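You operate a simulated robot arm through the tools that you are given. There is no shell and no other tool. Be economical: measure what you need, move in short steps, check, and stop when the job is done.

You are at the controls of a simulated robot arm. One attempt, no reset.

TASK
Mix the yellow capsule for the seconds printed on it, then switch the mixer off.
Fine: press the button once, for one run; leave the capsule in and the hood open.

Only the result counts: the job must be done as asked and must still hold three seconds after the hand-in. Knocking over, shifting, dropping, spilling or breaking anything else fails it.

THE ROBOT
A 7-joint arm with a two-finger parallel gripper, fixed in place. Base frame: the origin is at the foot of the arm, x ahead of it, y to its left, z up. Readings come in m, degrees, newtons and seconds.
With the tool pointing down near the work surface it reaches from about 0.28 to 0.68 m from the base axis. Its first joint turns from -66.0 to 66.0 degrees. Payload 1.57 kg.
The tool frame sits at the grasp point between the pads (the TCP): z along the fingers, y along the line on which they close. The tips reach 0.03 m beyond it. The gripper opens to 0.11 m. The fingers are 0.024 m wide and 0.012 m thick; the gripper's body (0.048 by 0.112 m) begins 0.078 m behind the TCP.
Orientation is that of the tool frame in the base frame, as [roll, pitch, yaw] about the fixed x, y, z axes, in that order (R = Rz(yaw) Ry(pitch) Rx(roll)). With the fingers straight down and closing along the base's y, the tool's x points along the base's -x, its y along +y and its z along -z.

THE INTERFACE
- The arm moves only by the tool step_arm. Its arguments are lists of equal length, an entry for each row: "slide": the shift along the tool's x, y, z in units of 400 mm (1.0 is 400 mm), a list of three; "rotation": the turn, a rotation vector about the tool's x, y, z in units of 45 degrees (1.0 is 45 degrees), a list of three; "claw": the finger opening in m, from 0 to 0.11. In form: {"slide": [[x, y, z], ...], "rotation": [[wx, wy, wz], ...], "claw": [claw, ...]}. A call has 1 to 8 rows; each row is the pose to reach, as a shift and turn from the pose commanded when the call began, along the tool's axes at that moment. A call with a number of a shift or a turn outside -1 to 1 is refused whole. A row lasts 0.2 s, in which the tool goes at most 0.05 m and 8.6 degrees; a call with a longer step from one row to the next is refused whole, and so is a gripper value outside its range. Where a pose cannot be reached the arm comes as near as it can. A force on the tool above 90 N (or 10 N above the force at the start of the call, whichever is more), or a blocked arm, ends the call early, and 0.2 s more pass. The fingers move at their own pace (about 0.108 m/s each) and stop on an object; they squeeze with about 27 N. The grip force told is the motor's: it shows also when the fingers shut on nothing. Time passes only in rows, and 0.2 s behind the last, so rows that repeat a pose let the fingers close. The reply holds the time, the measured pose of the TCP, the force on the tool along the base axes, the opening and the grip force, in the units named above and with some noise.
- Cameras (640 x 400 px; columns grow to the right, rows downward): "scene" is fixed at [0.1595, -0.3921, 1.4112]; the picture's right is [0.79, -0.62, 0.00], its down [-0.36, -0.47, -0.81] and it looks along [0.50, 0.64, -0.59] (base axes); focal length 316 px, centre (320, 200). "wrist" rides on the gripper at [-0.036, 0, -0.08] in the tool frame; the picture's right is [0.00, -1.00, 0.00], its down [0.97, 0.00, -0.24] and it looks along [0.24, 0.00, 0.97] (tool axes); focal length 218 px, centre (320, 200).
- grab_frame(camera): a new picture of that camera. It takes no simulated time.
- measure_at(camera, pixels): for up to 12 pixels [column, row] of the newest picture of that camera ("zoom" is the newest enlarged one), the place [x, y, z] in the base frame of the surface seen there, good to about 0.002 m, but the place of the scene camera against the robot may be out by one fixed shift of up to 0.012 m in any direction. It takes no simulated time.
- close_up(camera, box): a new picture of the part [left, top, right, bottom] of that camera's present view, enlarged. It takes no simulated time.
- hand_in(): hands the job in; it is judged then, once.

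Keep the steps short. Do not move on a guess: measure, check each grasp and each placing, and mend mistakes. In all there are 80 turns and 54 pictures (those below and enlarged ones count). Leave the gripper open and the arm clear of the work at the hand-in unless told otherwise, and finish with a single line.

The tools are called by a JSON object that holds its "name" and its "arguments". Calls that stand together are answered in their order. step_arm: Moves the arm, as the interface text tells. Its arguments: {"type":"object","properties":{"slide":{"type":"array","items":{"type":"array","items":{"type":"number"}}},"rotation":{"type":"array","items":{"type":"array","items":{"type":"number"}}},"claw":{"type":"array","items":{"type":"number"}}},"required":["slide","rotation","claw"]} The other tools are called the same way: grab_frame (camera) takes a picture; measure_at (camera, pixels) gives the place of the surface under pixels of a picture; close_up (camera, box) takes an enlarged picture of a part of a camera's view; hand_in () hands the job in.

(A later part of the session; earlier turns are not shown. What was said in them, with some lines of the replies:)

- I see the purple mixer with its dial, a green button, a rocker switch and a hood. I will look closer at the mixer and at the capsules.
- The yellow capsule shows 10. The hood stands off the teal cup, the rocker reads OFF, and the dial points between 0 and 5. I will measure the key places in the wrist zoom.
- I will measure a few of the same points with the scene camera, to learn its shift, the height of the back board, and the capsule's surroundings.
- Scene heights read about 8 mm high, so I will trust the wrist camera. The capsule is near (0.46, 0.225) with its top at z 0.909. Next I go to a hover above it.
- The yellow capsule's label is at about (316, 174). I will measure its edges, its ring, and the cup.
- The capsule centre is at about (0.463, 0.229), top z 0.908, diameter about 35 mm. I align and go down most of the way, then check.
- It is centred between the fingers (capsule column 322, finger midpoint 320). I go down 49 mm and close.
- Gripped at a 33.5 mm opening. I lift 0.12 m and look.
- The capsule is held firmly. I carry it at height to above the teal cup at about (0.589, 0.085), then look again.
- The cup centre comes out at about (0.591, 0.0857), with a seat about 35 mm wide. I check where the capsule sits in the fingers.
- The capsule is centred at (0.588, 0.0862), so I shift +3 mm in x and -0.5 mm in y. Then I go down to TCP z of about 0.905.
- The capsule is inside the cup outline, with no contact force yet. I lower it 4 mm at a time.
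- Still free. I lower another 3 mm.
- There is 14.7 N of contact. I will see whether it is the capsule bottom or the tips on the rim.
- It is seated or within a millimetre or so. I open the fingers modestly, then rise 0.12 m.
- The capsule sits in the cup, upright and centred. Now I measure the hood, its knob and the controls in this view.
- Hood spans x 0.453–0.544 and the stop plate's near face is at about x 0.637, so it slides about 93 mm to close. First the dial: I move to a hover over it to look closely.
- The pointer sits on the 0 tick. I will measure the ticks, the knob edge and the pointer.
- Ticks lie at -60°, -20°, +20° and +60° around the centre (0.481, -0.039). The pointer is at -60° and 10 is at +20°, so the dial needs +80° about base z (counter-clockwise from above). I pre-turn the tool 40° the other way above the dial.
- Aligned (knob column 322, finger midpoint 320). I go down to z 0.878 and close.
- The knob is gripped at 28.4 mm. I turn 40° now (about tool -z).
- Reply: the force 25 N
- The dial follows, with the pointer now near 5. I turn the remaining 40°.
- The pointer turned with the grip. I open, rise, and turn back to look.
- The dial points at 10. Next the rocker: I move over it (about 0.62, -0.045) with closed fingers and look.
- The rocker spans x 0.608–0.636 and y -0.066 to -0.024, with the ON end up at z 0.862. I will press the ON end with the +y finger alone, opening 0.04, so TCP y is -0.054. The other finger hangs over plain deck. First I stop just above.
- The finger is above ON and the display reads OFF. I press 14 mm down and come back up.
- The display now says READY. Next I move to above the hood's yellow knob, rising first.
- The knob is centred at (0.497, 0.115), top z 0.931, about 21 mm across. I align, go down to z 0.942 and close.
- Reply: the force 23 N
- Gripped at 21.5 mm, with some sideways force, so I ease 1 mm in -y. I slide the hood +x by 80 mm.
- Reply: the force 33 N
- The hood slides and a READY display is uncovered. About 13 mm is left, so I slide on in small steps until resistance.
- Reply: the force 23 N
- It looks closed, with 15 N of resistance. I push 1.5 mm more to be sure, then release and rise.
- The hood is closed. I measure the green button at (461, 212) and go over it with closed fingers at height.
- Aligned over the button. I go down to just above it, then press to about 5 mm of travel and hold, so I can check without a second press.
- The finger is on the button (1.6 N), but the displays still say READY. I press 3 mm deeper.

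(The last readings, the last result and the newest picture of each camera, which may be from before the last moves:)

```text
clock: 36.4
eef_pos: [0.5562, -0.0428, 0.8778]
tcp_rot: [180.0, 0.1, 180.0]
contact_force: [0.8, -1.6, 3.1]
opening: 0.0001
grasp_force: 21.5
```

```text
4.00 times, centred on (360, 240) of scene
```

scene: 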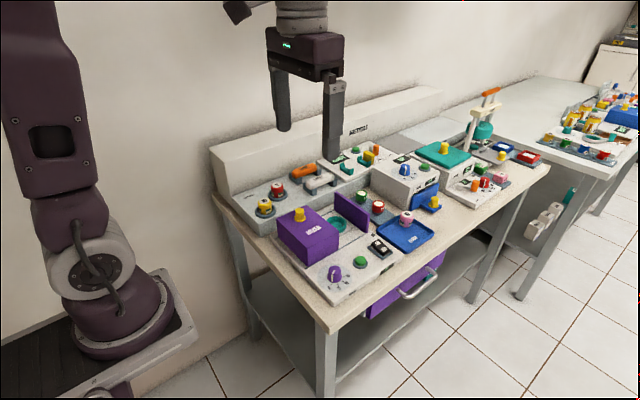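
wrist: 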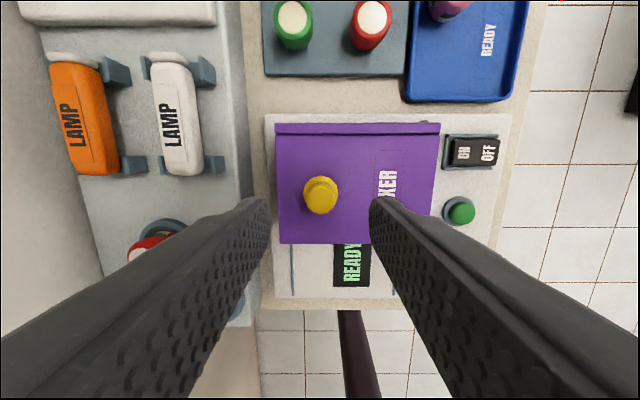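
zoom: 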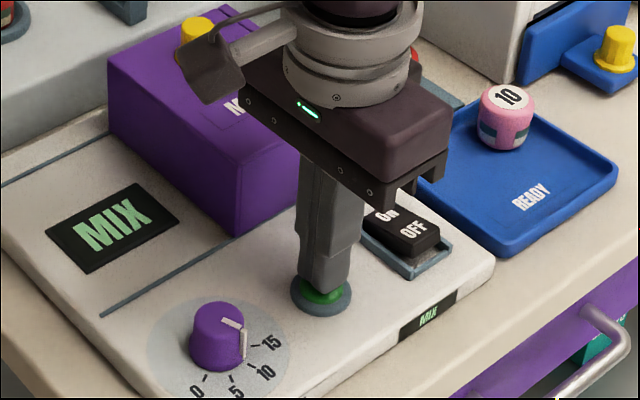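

MIX is running, having started at about t = 36.2. I lift off and go to a hover above the OFF end of the rocker. The -y finger will press, with TCP y at -0.0365.

{"name": "step_arm", "arguments": {"slide": [[0, 0, -0.05], [0, 0, -0.15], [-0.08, 0.016, -0.15], [-0.165, 0.016, -0.15], [-0.165, 0.016, -0.15], [-0.165, 0.016, -0.1], [-0.165, 0.016, -0.055], [-0.165, 0.016, -0.055]], "rotation": [[0, 0, 0], [0, 0, 0], [0, 0, 0], [0, 0, 0], [0, 0, 0], [0, 0, 0], [0, 0, 0], [0, 0, 0]], "claw": [0, 0, 0.02, 0.04, 0.04, 0.04, 0.04, 0.04]}}

{"name": "close_up", "arguments": {"camera": "scene", "box": [290, 190, 430, 290]}}

{"name": "grab_frame", "arguments": {"camera": "wrist"}}

```text
clock: 38.2
eef_pos: [0.6236, -0.0363, 0.9007]
tcp_rot: [179.9, 0.0, 180.0]
contact_force: [0.0, -0.9, -0.1]
opening: 0.0399
grasp_force: 0.0
```

```text
4.00 times, centred on (360, 240) of scene
```

zoom: 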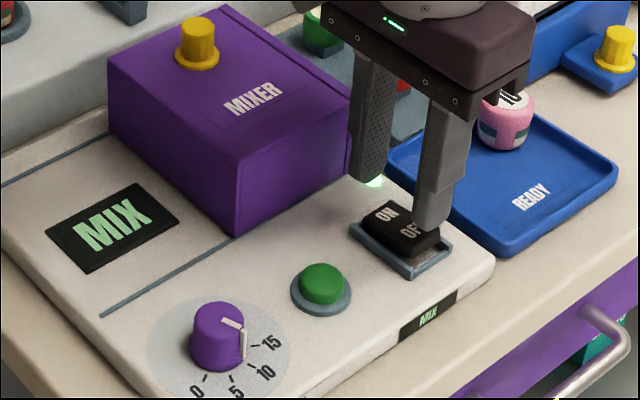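

```text
17 pictures are left
```

wrist: 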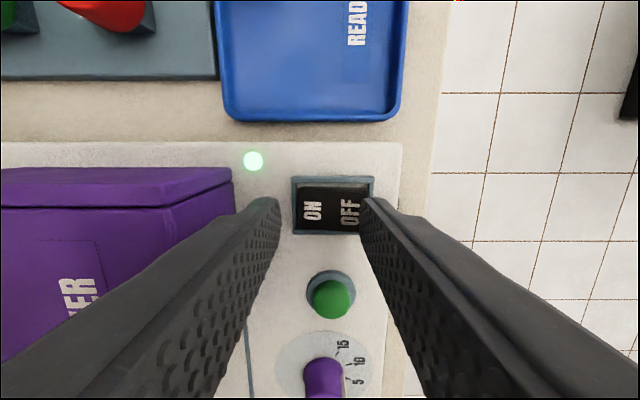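

MIX, with the lamp green. I wait with repeated rows (1.8 s per call).

{"name": "step_arm", "arguments": {"slide": [[0, 0, 0], [0, 0, 0], [0, 0, 0], [0, 0, 0], [0, 0, 0], [0, 0, 0], [0, 0, 0], [0, 0, 0]], "rotation": [[0, 0, 0], [0, 0, 0], [0, 0, 0], [0, 0, 0], [0, 0, 0], [0, 0, 0], [0, 0, 0], [0, 0, 0]], "claw": [0.04, 0.04, 0.04, 0.04, 0.04, 0.04, 0.04, 0.04]}}

{"name": "step_arm", "arguments": {"slide": [[0, 0, 0], [0, 0, 0], [0, 0, 0], [0, 0, 0], [0, 0, 0], [0, 0, 0], [0, 0, 0], [0, 0, 0]], "rotation": [[0, 0, 0], [0, 0, 0], [0, 0, 0], [0, 0, 0], [0, 0, 0], [0, 0, 0], [0, 0, 0], [0, 0, 0]], "claw": [0.04, 0.04, 0.04, 0.04, 0.04, 0.04, 0.04, 0.04]}}

{"name": "step_arm", "arguments": {"slide": [[0, 0, 0], [0, 0, 0], [0, 0, 0], [0, 0, 0], [0, 0, 0], [0, 0, 0], [0, 0, 0], [0, 0, 0]], "rotation": [[0, 0, 0], [0, 0, 0], [0, 0, 0], [0, 0, 0], [0, 0, 0], [0, 0, 0], [0, 0, 0], [0, 0, 0]], "claw": [0.04, 0.04, 0.04, 0.04, 0.04, 0.04, 0.04, 0.04]}}

{"name": "step_arm", "arguments": {"slide": [[0, 0, 0], [0, 0, 0], [0, 0, 0], [0, 0, 0], [0, 0, 0], [0, 0, 0], [0, 0, 0], [0, 0, 0]], "rotation": [[0, 0, 0], [0, 0, 0], [0, 0, 0], [0, 0, 0], [0, 0, 0], [0, 0, 0], [0, 0, 0], [0, 0, 0]], "claw": [0.04, 0.04, 0.04, 0.04, 0.04, 0.04, 0.04, 0.04]}}

{"name": "close_up", "arguments": {"camera": "scene", "box": [290, 190, 430, 290]}}

```text
clock: 40.0
eef_pos: [0.6238, -0.0373, 0.8998]
tcp_rot: [-179.9, 0.0, 180.0]
contact_force: [0.1, 0.1, -1.1]
opening: 0.0402
grasp_force: 0.0
```

```text
clock: 41.8
eef_pos: [0.625, -0.0368, 0.9005]
tcp_rot: [-180.0, 0.0, 180.0]
contact_force: [-0.4, -0.1, -0.2]
opening: 0.0398
grasp_force: 0.1
```

```text
clock: 43.6
eef_pos: [0.6237, -0.0371, 0.9006]
tcp_rot: [-180.0, 0.0, 179.9]
contact_force: [0.0, 0.7, 0.5]
opening: 0.0399
grasp_force: 0.0
```

```text
clock: 45.4
eef_pos: [0.6223, -0.0373, 0.8997]
tcp_rot: [-180.0, 0.0, -179.9]
contact_force: [-0.3, 0.6, 0.0]
opening: 0.0401
grasp_force: 0.0
```

```text
4.00 times, centred on (360, 240) of scene
```

zoom: 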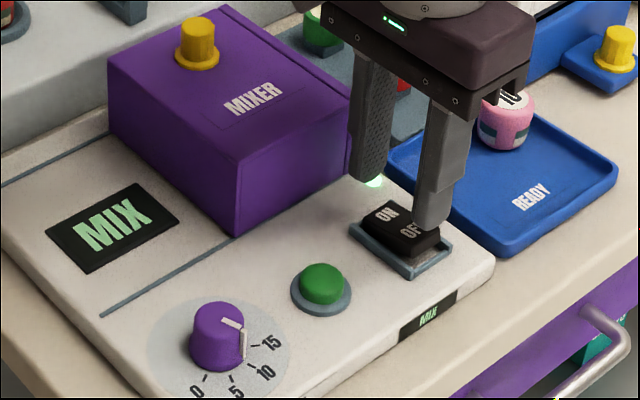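

Still MIX at 45.4, as expected. I wait about 1 s more and look.

{"name": "step_arm", "arguments": {"slide": [[0, 0, 0], [0, 0, 0], [0, 0, 0], [0, 0, 0]], "rotation": [[0, 0, 0], [0, 0, 0], [0, 0, 0], [0, 0, 0]], "claw": [0.04, 0.04, 0.04, 0.04]}}

{"name": "close_up", "arguments": {"camera": "scene", "box": [290, 190, 430, 290]}}

```text
clock: 46.4
eef_pos: [0.6245, -0.0366, 0.901]
tcp_rot: [-179.9, -0.1, 180.0]
contact_force: [1.2, 0.8, 0.6]
opening: 0.0401
grasp_force: 0.0
```

```text
4.00 times, centred on (360, 240) of scene
```

zoom: 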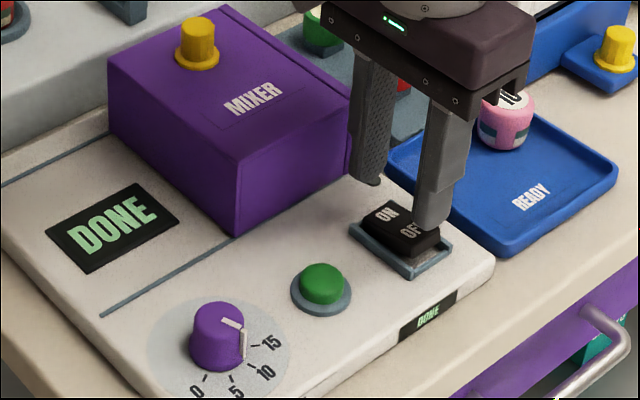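

DONE is shown. I press the OFF end 14 mm down with the -y finger and rise.

{"name": "step_arm", "arguments": {"slide": [[0.003, 0, 0.015], [0.003, 0, 0.027], [0.003, 0, 0.038], [0.003, 0, 0.038], [0.003, 0, 0], [0.003, 0, -0.1], [0.003, 0, -0.2], [0.003, 0, -0.25]], "rotation": [[0, 0, 0], [0, 0, 0], [0, 0, 0], [0, 0, 0], [0, 0, 0], [0, 0, 0], [0, 0, 0], [0, 0, 0]], "claw": [0.04, 0.04, 0.04, 0.04, 0.04, 0.04, 0.04, 0.04]}}

{"name": "close_up", "arguments": {"camera": "scene", "box": [290, 190, 430, 290]}}

```text
clock: 48.2
eef_pos: [0.6201, -0.0352, 0.9997]
tcp_rot: [180.0, 0.0, 180.0]
contact_force: [-0.4, -0.1, 0.0]
opening: 0.0401
grasp_force: 0.0
```

```text
4.00 times, centred on (360, 240) of scene
```

zoom: 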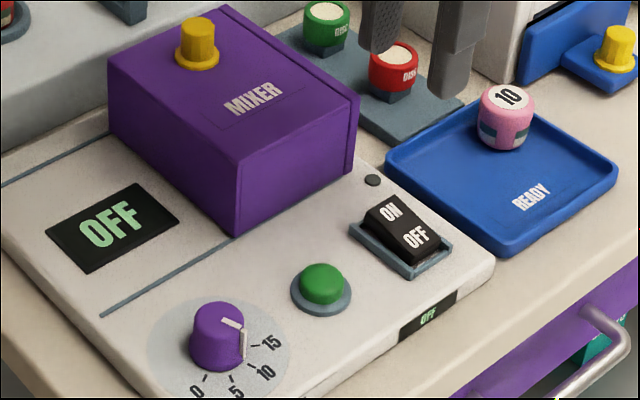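

It is OFF. Now I go over the hood knob at about (0.590, 0.114) to open the hood.

{"name": "step_arm", "arguments": {"slide": [[0.02, 0.095, 0], [0.04, 0.19, 0], [0.06, 0.285, 0], [0.08, 0.374, 0], [0.08, 0.374, 0]], "rotation": [[0, 0, 0], [0, 0, 0], [0, 0, 0], [0, 0, 0], [0, 0, 0]], "claw": [0.05, 0.05, 0.05, 0.05, 0.05]}}

{"name": "grab_frame", "arguments": {"camera": "wrist"}}

{"name": "measure_at", "arguments": {"camera": "wrist", "pixels": [[320, 195], [310, 197], [330, 197], [320, 185], [320, 208]]}}

```text
clock: 49.4
eef_pos: [0.5898, 0.1167, 1.0015]
tcp_rot: [-180.0, 0.1, 180.0]
contact_force: [-0.1, -0.2, -1.1]
opening: 0.0503
grasp_force: 0.0
```

```text
13 pictures are left
```

wrist: 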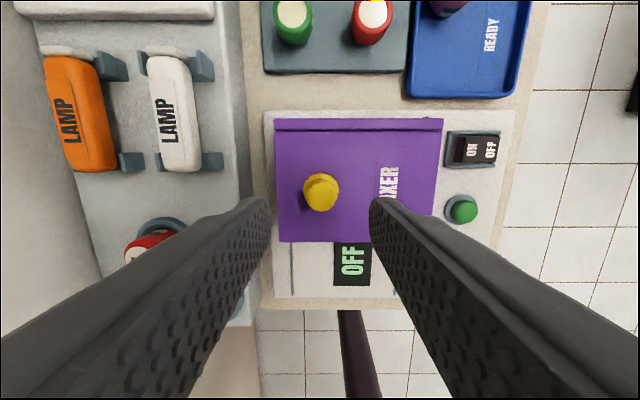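

```text
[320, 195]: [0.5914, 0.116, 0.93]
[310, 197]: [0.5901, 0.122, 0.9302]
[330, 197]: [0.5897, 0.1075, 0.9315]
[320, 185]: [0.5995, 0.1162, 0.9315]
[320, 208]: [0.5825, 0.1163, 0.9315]
```

The knob is at (0.591, 0.115), well aligned. I go down 59 mm to z 0.942 and grip.

{"name": "step_arm", "arguments": {"slide": [[-0.001, -0.002, 0.05], [-0.001, -0.002, 0.12], [-0.001, -0.002, 0.146], [-0.001, -0.002, 0.146], [-0.001, -0.002, 0.146], [-0.001, -0.002, 0.146], [-0.001, -0.002, 0.146]], "rotation": [[0, 0, 0], [0, 0, 0], [0, 0, 0], [0, 0, 0], [0, 0, 0], [0, 0, 0], [0, 0, 0]], "claw": [0.05, 0.05, 0.05, 0.05, 0, 0, 0]}}

```text
clock: 51.0
eef_pos: [0.5901, 0.1131, 0.943]
tcp_rot: [180.0, 0.0, -179.9]
contact_force: [1.4, 7.2, -5.0]
opening: 0.0212
grasp_force: 34.8
```

Gripped. I slide the hood back -x by 92 mm.

{"name": "step_arm", "arguments": {"slide": [[0.02, 0, 0], [0.06, 0, 0], [0.1, 0, 0], [0.14, 0, 0], [0.18, 0, 0], [0.21, 0, 0], [0.23, 0, 0], [0.23, 0, 0]], "rotation": [[0, 0, 0], [0, 0, 0], [0, 0, 0], [0, 0, 0], [0, 0, 0], [0, 0, 0], [0, 0, 0], [0, 0, 0]], "claw": [0, 0, 0, 0, 0, 0, 0, 0]}}

{"name": "close_up", "arguments": {"camera": "scene", "box": [270, 170, 430, 290]}}

```text
clock: 52.8
eef_pos: [0.4978, 0.114, 0.9418]
tcp_rot: [179.8, 0.2, -180.0]
contact_force: [-0.7, 26.0, -0.9]
opening: 0.0212
grasp_force: 34.2
```

```text
3.33 times, centred on (350, 230) of scene
```

zoom: 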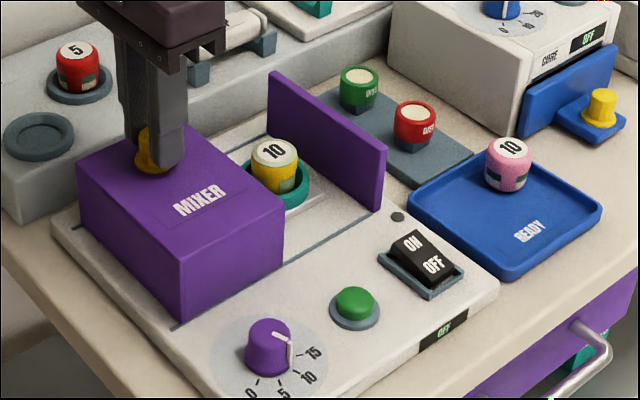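

The hood is open and the capsule still sits in the cup. I nudge 1 mm to the stop, then release and rise clear.

{"name": "step_arm", "arguments": {"slide": [[0.003, 0, 0], [0.003, 0, 0], [0.002, 0, 0], [0.002, 0, 0], [0.002, 0, -0.05], [0.002, 0, -0.17], [0.002, 0, -0.29], [0.002, 0, -0.41]], "rotation": [[0, 0, 0], [0, 0, 0], [0, 0, 0], [0, 0, 0], [0, 0, 0], [0, 0, 0], [0, 0, 0], [0, 0, 0]], "claw": [0, 0, 0.06, 0.06, 0.06, 0.06, 0.06, 0.06]}}

{"name": "close_up", "arguments": {"camera": "scene", "box": [240, 160, 440, 300]}}

{"name": "grab_frame", "arguments": {"camera": "wrist"}}

```text
clock: 54.6
eef_pos: [0.4978, 0.113, 1.1055]
tcp_rot: [-179.9, -0.1, 180.0]
contact_force: [0.2, -0.3, 0.4]
opening: 0.0597
grasp_force: 0.1
```

```text
2.86 times, centred on (340, 230) of scene
```

zoom: 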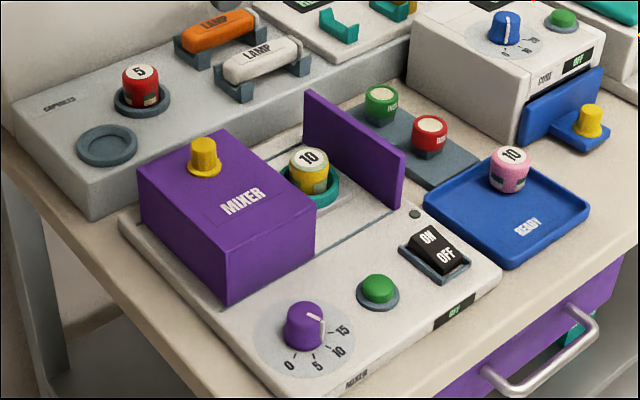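

```text
10 pictures are left
```

wrist: 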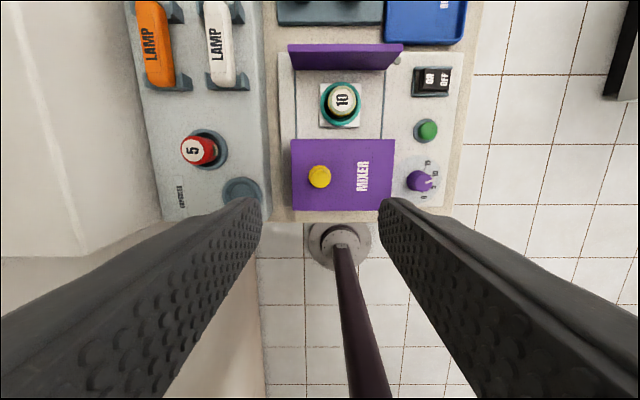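

The capsule is in the cup and now looks mixed, with a paler top. The hood is back in its open place, the mixer reads OFF, and nothing else has moved. The arm is clear and the gripper open, so I hand in.

{"name": "hand_in", "arguments": {}}

```text
The job is handed in.
```

The yellow capsule was mixed for its printed 10 seconds in one run, the mixer is switched off, the capsule is still in, and the hood is open.
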